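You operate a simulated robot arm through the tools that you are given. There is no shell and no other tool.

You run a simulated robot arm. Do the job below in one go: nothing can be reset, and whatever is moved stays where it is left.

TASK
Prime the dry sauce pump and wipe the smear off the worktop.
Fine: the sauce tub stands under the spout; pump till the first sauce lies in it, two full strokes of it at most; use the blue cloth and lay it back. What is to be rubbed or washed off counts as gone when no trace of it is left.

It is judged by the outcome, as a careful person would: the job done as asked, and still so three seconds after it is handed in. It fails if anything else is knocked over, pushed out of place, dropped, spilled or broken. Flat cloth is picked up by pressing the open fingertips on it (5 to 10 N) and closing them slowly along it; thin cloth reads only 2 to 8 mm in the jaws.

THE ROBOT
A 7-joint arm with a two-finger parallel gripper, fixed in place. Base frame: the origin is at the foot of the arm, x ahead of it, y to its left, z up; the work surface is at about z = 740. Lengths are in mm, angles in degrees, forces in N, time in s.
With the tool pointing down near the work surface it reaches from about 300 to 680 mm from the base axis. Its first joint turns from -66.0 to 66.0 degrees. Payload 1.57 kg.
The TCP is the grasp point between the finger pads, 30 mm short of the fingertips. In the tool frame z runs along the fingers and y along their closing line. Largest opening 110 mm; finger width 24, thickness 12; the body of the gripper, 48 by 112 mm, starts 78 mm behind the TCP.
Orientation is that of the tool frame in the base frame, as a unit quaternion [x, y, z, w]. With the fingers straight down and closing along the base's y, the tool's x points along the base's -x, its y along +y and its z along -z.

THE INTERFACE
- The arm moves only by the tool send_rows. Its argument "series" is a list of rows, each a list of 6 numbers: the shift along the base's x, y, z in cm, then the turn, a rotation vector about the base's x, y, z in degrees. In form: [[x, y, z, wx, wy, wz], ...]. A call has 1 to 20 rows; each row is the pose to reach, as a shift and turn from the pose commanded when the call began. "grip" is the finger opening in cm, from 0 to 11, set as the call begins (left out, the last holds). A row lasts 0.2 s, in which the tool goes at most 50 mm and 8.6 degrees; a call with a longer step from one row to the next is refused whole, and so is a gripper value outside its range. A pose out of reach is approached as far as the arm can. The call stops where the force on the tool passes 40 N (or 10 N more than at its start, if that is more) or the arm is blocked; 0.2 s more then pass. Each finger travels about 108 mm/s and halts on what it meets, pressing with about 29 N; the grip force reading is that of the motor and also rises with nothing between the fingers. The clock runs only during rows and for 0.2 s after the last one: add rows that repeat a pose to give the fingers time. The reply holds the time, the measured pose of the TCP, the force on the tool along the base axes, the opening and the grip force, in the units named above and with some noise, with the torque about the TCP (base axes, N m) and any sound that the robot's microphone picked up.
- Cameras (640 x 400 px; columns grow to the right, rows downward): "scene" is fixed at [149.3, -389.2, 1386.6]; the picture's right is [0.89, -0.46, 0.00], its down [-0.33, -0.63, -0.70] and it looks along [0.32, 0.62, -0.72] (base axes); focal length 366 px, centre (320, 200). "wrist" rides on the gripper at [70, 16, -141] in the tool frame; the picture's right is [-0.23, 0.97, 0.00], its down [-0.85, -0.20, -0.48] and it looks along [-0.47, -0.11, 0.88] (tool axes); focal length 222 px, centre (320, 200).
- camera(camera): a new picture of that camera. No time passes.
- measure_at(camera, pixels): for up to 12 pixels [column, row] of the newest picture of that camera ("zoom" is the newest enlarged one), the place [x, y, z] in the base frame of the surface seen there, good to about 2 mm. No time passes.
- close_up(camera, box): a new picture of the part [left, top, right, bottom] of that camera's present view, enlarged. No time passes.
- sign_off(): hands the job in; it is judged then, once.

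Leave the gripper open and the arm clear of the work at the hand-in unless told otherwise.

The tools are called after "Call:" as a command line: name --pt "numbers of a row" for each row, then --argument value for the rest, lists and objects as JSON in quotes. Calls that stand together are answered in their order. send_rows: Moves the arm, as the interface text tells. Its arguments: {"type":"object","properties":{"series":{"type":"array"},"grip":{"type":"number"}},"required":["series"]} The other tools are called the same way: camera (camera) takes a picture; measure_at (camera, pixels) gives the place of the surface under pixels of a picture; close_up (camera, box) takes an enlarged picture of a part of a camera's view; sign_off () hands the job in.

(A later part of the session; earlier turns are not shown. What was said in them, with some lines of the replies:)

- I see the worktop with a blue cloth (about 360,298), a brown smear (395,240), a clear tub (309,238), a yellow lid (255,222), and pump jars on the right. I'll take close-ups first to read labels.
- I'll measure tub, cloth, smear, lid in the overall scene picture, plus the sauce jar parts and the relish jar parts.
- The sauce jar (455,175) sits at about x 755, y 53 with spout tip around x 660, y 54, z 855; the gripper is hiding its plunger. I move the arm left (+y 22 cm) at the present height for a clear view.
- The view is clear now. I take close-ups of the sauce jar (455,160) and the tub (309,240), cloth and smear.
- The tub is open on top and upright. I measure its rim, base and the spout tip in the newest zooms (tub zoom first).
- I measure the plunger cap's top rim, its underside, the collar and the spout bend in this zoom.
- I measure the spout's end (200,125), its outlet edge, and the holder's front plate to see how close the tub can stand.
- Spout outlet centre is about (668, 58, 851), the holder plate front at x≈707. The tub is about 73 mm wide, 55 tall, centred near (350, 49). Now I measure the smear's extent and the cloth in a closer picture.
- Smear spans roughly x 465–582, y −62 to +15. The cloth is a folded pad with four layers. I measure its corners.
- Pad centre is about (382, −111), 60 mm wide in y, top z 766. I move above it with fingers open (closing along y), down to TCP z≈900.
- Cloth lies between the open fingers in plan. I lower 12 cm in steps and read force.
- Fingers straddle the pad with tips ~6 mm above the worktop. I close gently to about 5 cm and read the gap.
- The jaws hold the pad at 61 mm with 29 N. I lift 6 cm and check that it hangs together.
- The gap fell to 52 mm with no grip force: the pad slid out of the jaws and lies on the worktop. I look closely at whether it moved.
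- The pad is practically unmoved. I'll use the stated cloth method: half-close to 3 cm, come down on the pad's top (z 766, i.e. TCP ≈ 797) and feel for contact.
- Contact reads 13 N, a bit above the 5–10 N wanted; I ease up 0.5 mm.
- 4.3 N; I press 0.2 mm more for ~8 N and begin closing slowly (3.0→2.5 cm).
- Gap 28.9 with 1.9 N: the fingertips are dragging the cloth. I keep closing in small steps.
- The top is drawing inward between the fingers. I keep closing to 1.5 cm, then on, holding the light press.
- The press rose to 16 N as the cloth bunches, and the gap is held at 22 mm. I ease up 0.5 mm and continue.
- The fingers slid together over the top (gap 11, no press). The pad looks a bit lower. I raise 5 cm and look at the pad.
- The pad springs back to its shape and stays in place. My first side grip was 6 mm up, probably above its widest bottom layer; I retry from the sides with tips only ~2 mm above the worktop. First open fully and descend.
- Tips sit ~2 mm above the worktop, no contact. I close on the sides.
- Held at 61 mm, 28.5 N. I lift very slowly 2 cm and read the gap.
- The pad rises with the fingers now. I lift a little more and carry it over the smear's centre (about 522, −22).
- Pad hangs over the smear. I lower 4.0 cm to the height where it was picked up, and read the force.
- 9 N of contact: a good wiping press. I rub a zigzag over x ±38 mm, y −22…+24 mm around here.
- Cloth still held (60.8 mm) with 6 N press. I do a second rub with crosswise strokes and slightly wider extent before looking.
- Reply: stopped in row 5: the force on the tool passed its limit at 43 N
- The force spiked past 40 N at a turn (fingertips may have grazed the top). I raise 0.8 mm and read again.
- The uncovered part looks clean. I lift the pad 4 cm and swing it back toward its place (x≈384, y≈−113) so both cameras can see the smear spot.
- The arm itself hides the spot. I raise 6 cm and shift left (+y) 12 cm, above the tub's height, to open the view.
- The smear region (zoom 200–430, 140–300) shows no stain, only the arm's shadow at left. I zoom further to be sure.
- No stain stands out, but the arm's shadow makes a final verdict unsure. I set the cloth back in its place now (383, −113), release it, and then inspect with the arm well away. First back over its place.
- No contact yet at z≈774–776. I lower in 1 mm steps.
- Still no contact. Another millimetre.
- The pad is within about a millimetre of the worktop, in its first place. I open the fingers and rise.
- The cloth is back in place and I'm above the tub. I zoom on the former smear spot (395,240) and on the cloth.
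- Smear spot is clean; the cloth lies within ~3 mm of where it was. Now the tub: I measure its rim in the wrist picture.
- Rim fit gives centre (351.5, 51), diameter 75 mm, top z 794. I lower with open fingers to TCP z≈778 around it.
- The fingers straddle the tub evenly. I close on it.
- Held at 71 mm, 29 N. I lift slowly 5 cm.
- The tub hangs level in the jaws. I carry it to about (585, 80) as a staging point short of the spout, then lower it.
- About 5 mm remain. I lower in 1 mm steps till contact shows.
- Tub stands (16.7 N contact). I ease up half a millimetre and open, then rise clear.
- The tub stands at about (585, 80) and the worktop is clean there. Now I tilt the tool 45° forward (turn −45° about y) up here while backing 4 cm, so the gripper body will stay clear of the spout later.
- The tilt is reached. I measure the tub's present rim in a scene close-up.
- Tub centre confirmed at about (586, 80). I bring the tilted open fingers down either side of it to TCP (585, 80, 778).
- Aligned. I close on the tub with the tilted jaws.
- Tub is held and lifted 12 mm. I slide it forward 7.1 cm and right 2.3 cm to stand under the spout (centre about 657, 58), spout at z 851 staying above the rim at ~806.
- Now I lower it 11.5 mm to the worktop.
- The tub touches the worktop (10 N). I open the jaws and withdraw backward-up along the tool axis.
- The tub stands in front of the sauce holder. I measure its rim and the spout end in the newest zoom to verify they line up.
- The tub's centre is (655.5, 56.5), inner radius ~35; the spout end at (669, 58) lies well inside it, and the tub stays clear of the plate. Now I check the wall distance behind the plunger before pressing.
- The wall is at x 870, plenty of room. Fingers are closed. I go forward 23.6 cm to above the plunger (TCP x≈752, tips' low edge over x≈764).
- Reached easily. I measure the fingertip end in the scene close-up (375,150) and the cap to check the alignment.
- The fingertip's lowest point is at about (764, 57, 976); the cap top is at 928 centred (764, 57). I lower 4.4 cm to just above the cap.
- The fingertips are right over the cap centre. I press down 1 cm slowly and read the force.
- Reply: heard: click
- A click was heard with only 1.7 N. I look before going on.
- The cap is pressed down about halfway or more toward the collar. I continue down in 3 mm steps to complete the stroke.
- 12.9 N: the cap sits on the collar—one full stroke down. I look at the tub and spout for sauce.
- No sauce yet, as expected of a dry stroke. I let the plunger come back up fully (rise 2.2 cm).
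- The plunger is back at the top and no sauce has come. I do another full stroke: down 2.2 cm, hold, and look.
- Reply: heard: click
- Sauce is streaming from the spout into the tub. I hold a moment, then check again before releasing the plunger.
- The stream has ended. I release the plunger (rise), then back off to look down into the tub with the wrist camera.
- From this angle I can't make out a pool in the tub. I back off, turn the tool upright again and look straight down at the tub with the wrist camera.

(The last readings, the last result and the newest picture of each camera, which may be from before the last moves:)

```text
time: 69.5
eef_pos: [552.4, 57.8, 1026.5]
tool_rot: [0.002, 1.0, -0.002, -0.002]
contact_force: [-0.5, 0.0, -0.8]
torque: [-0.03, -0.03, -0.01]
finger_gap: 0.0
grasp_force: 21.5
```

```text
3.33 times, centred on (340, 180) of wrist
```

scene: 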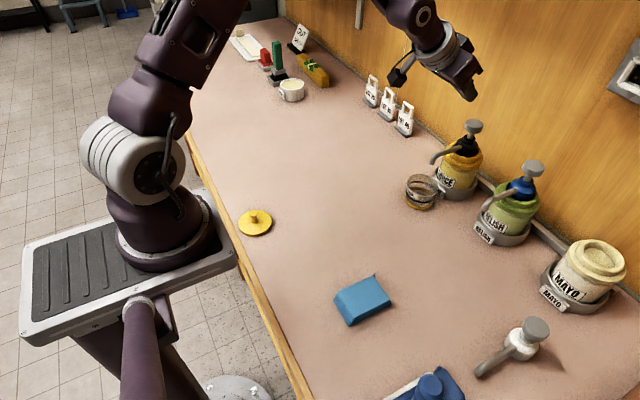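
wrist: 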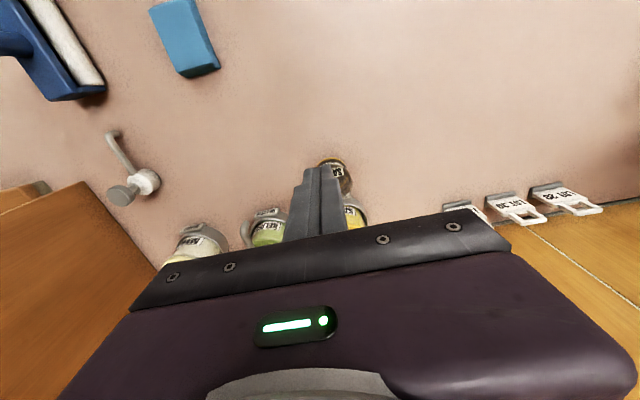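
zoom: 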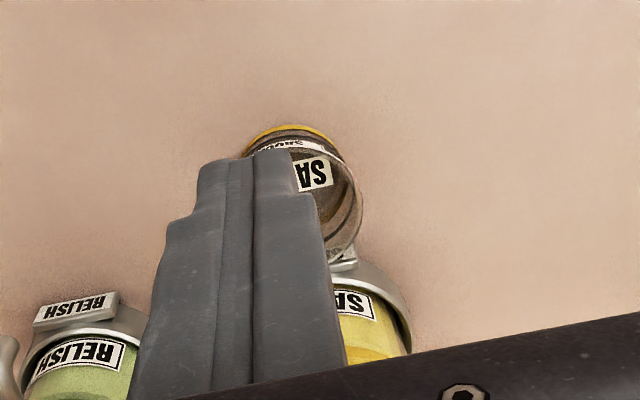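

The closed fingers block the view; I open them and move 4 cm forward for a steeper look.

Call:
send_rows --pt "2 0 0 0 0 0" --pt "5 0 0 0 0 0" --pt "8 0 0 0 0 0" --pt "8 0 0 0 0 0" --grip 11

Call:
camera --camera "wrist"

Call:
close_up --camera "wrist" --box '[270, 100, 390, 210]'

```text
time: 70.5
eef_pos: [632.3, 56.6, 1024.5]
tool_rot: [0.002, 1.0, -0.002, 0.0]
contact_force: [0.3, 0.3, 0.0]
torque: [0.02, -0.04, 0.02]
finger_gap: 110.1
grasp_force: 0.1
```

```text
taken
```

wrist: 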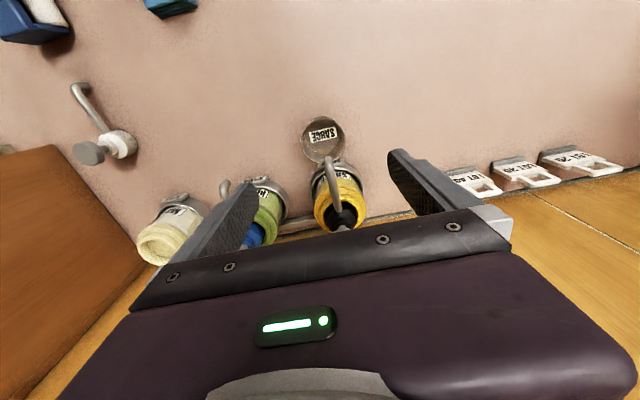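

```text
3.64 times, centred on (330, 155) of wrist
```

zoom: 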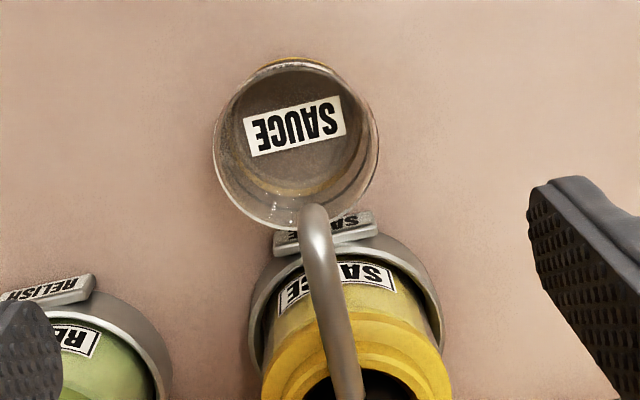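

I zoom tighter on the tub's inside to see whether any sauce lies on the bottom.

Call:
close_up --camera "wrist" --box '[298, 112, 350, 166]'

Call:
close_up --camera "scene" --box '[395, 140, 465, 220]'

```text
7.41 times, centred on (324, 139) of wrist
```

zoom: 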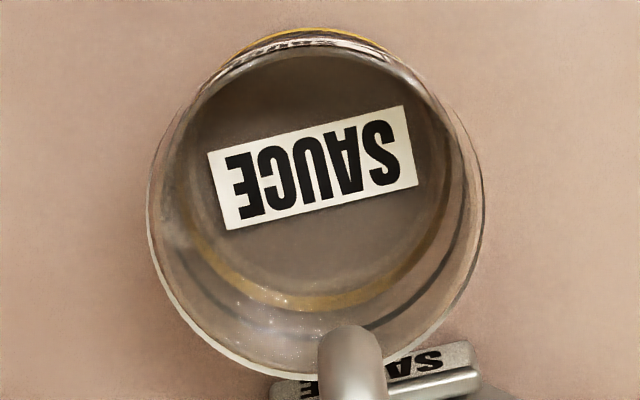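

```text
5.00 times, centred on (430, 180) of scene
```

zoom: 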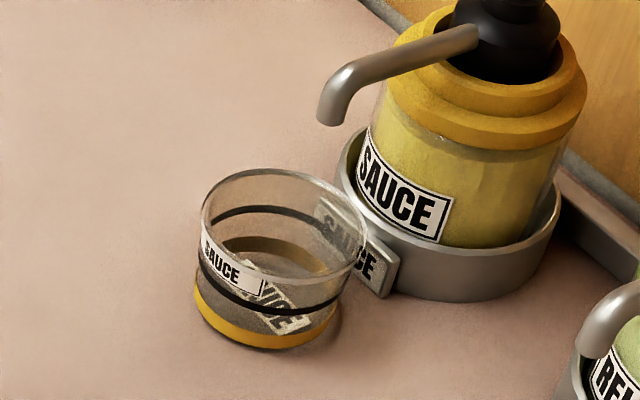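

A stream did fall into the tub, but I see no clear pool. I measure the height of the tub floor at several points (zoomed scene view) against the ~742 seen when empty.

Call:
close_up --camera "wrist" --box '[298, 112, 350, 166]'

Call:
measure_at --camera "zoom" --pixels '[[300, 260], [220, 110], [330, 80], [420, 130], [300, 180], [350, 275], [330, 290], [300, 240], [380, 240], [250, 250]]'

```text
7.41 times, centred on (324, 139) of wrist
```

zoom: 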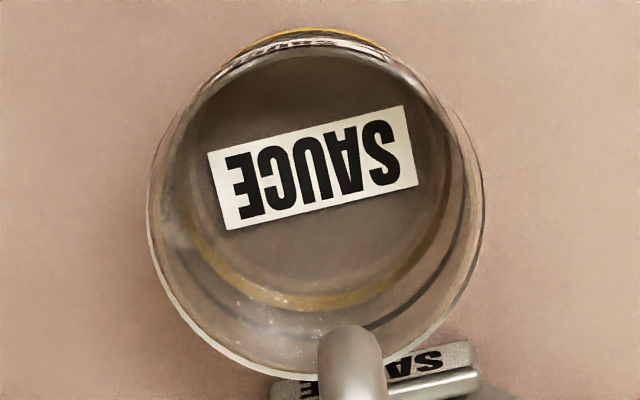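

```text
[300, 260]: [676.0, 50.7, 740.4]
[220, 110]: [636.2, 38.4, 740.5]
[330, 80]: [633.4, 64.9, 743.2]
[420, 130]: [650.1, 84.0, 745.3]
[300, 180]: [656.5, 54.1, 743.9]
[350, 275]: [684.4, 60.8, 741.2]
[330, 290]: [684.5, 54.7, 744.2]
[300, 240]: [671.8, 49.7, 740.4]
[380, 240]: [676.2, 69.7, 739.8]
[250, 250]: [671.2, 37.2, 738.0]
```

The floor reads ~741–744 and looks bare, so at most a trace has landed; the pump is now primed, and the limit is two full strokes of sauce. I go back over the plunger (tilt −45°, fingers closed) to press again gradually, watching.

Call:
send_rows --pt "0 0 0 0 -7.5 0" --pt "0 0 0 0 -15 0" --pt "1 0 0 0 -22.5 0" --pt "3 0 0 0 -30 0" --pt "6 0 0 0 -37.5 0" --pt "9 0 0 0 -45 0" --pt "12 0 0 0 -45 0" --pt "12 0 -3 0 -45 0" --pt "12 0 -6 0 -45 0" --pt "12 0 -6.8 0 -45 0" --pt "12 0 -6.8 0 -45 0" --grip 0

Call:
close_up --camera "scene" --box '[400, 90, 520, 220]'

```text
time: 72.8
eef_pos: [753.0, 55.7, 959.4]
tool_rot: [0.002, 0.924, -0.001, 0.383]
contact_force: [0.9, -0.7, 0.1]
torque: [-0.01, 0.0, 0.01]
finger_gap: 0.0
grasp_force: 21.0
```

```text
3.08 times, centred on (460, 155) of scene
```

zoom: 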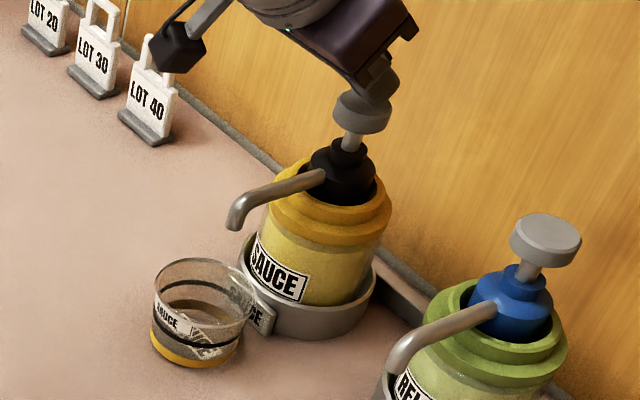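

I'm just above the cap again. I press about 7 mm into the stroke (down 1.3 cm) and look at the spout.

Call:
send_rows --pt "0 0 -0.4 0 0 0" --pt "0 0 -0.8 0 0 0" --pt "0 0 -1.1 0 0 0" --pt "0 0 -1.3 0 0 0"

Call:
close_up --camera "scene" --box '[400, 90, 520, 220]'

Call:
close_up --camera "scene" --box '[395, 145, 455, 215]'

```text
time: 73.8
eef_pos: [752.8, 57.7, 946.4]
tool_rot: [0.001, 0.924, 0.0, 0.383]
contact_force: [0.3, -0.5, 2.8]
torque: [-0.01, -0.03, -0.02]
finger_gap: 0.0
grasp_force: 20.6
```

```text
3.08 times, centred on (460, 155) of scene
```

zoom: 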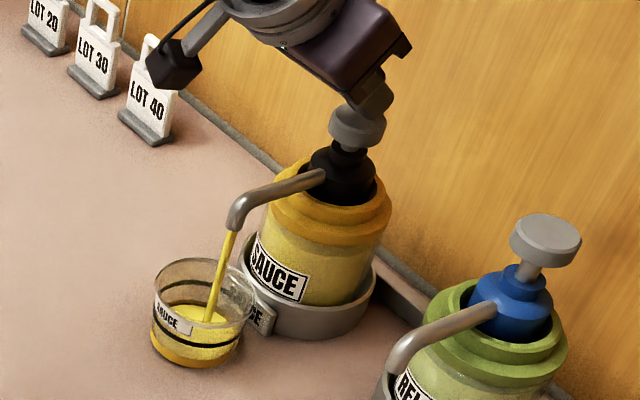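

```text
5.71 times, centred on (425, 180) of scene
```

zoom: 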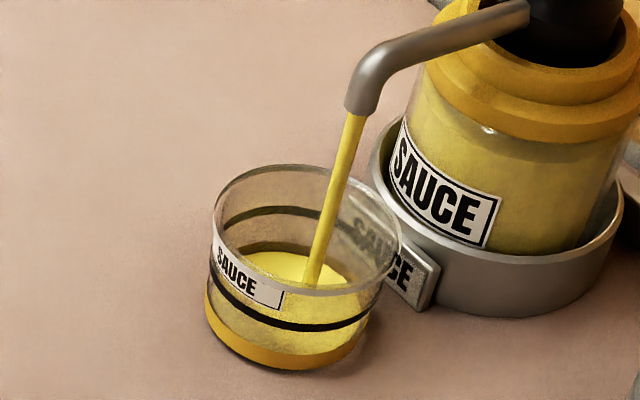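

Now sauce clearly lies in the tub from a half stroke. That is enough; I stop and let the plunger up, then rise clear.

Call:
send_rows --pt "0 0 0.4 0 0 0" --pt "0 0 0.9 0 0 0" --pt "0 0 1.5 0 0 0" --pt "0 0 4 0 0 0" --pt "-2 0 7 0 0 0" --pt "-5 0 9 0 0 0" --pt "-5 0 9 0 0 0"

Call:
close_up --camera "scene" --box '[395, 90, 525, 220]'

Call:
close_up --camera "scene" --box '[395, 145, 455, 215]'

```text
time: 75.5
eef_pos: [702.4, 59.2, 1036.0]
tool_rot: [0.002, 0.924, -0.001, 0.383]
contact_force: [0.5, -0.2, 0.0]
torque: [0.02, 0.02, 0.02]
finger_gap: 0.0
grasp_force: 21.8
```

```text
3.08 times, centred on (460, 155) of scene
```

zoom: 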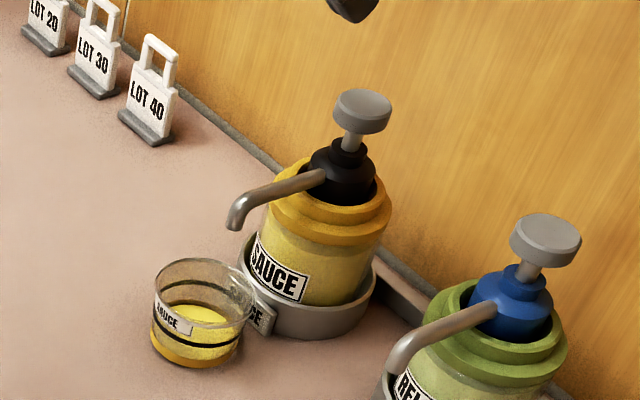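

```text
5.71 times, centred on (425, 180) of scene
```

zoom: 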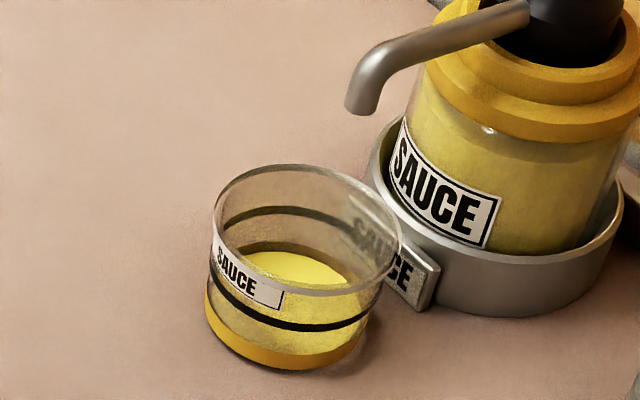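

Sauce lies in the tub and nothing has dripped outside. I withdraw, turn upright, open the gripper and go back high, to the left, for a last inspection.

Call:
send_rows --pt "-4 0 0.5 0 7.5 0" --pt "-8 0 1 0 15 0" --pt "-11 0 2 0 22.5 0" --pt "-14 0 3 0 30 0" --pt "-17 0 4 0 37.5 0" --pt "-20 0 5 0 45 0" --pt "-23 2 6 0 45 0" --pt "-26 4 8 0 45 0" --pt "-29 6 9 0 45 0" --pt "-30.5 9 9 0 45 0" --pt "-30.5 12 9 0 45 0" --pt "-30.5 12 9 0 45 0" --grip 11

Call:
camera --camera "scene"

Call:
close_up --camera "scene" --box '[350, 205, 440, 275]'

Call:
camera --camera "wrist"

```text
time: 78.0
eef_pos: [396.6, 178.3, 1127.3]
tool_rot: [0.002, 1.0, -0.002, 0.0]
contact_force: [-0.2, 0.5, 0.2]
torque: [0.02, 0.01, 0.02]
finger_gap: 109.9
grasp_force: 0.0
```

```text
taken
```

scene: 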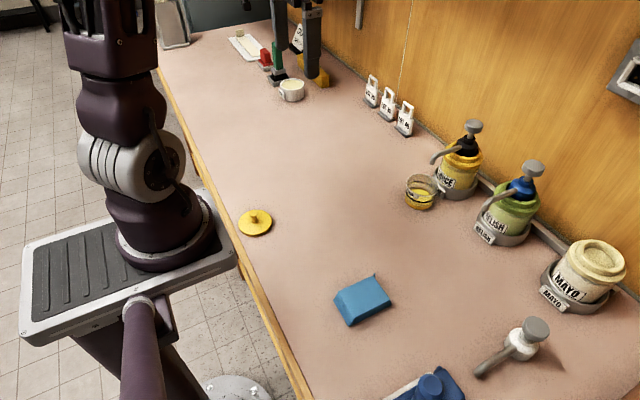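

```text
5.71 times, centred on (395, 240) of scene
```

zoom: 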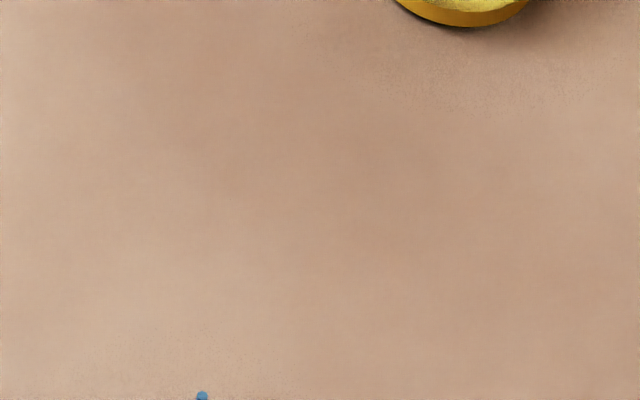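

```text
taken
```

wrist: 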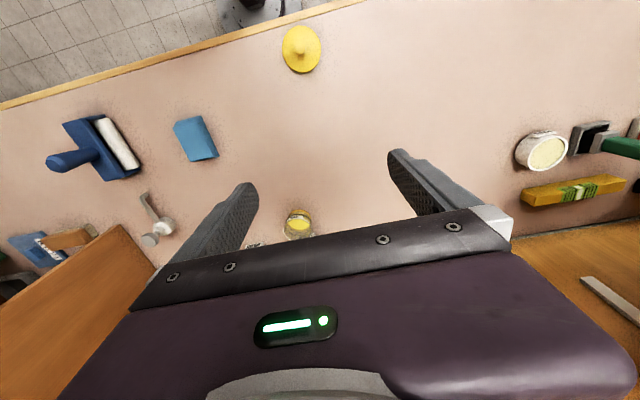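

The spot shows no trace in the scene view. I check it once more in the wrist view (around 260,170), together with the tub and the cloth.

Call:
close_up --camera "wrist" --box '[200, 110, 320, 240]'

Call:
close_up --camera "scene" --box '[320, 262, 400, 332]'

Call:
close_up --camera "scene" --box '[395, 110, 525, 250]'

```text
3.08 times, centred on (260, 175) of wrist
```

zoom: 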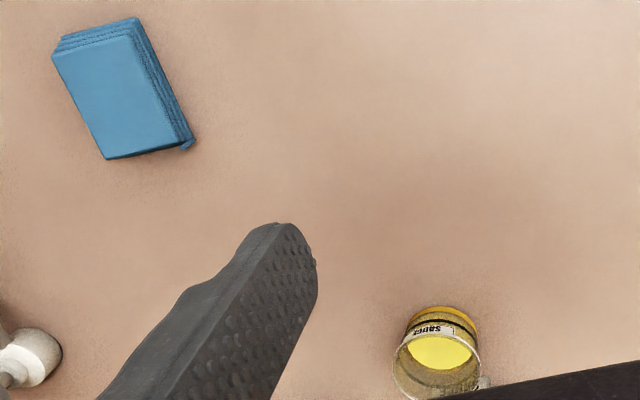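

```text
5.71 times, centred on (360, 297) of scene
```

zoom: 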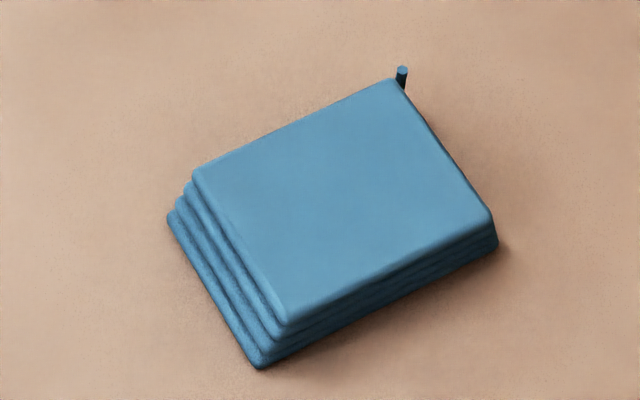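

```text
2.86 times, centred on (460, 180) of scene
```

zoom: 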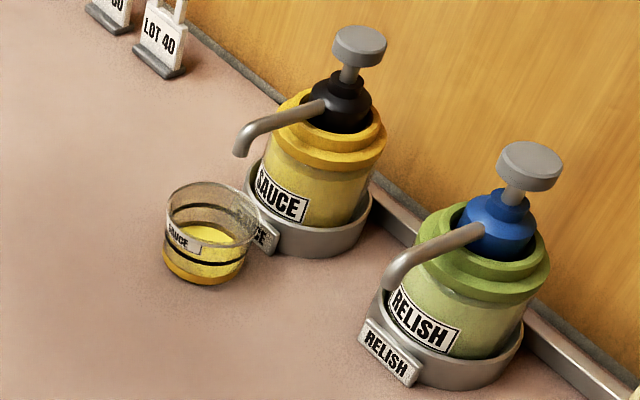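

Sauce lies in the tub under the spout and the plunger is up. The smear is gone without a trace, and the cloth is back in its place. Nothing else has moved, the gripper is open and the arm is high and clear. I hand the job in.

Call:
sign_off

```text
The job is handed in.
```

I primed the sauce pump and wiped the smear off the worktop, then handed the job in. I haven't seen the verdict.

- **Pump:** The sauce tub stands under the spout with sauce lying in it, and nothing dripped outside. I made two full presses plus a half press. The first press was dry. The second let out a short stream but left nothing visible in the tub. The half press gave the sauce that's there now.
- **Stroke limit:** I took "two full strokes of it at most" to mean two strokes' worth of sauce in the tub, and it holds less than that. If it meant presses of the plunger in total, the half press goes over.
- **Smear:** No trace shows in the close-ups from either camera. The second rub was cut short when the force went over its limit, but the first rub had already covered the whole smear.
- **Cloth:** The blue cloth is back within about 3 mm of where it lay. It took two failed tries before I got a firm grip. It stayed on the worktop both times.
- **Everything else:** Nothing else was moved, and the arm is raised clear with the gripper open.
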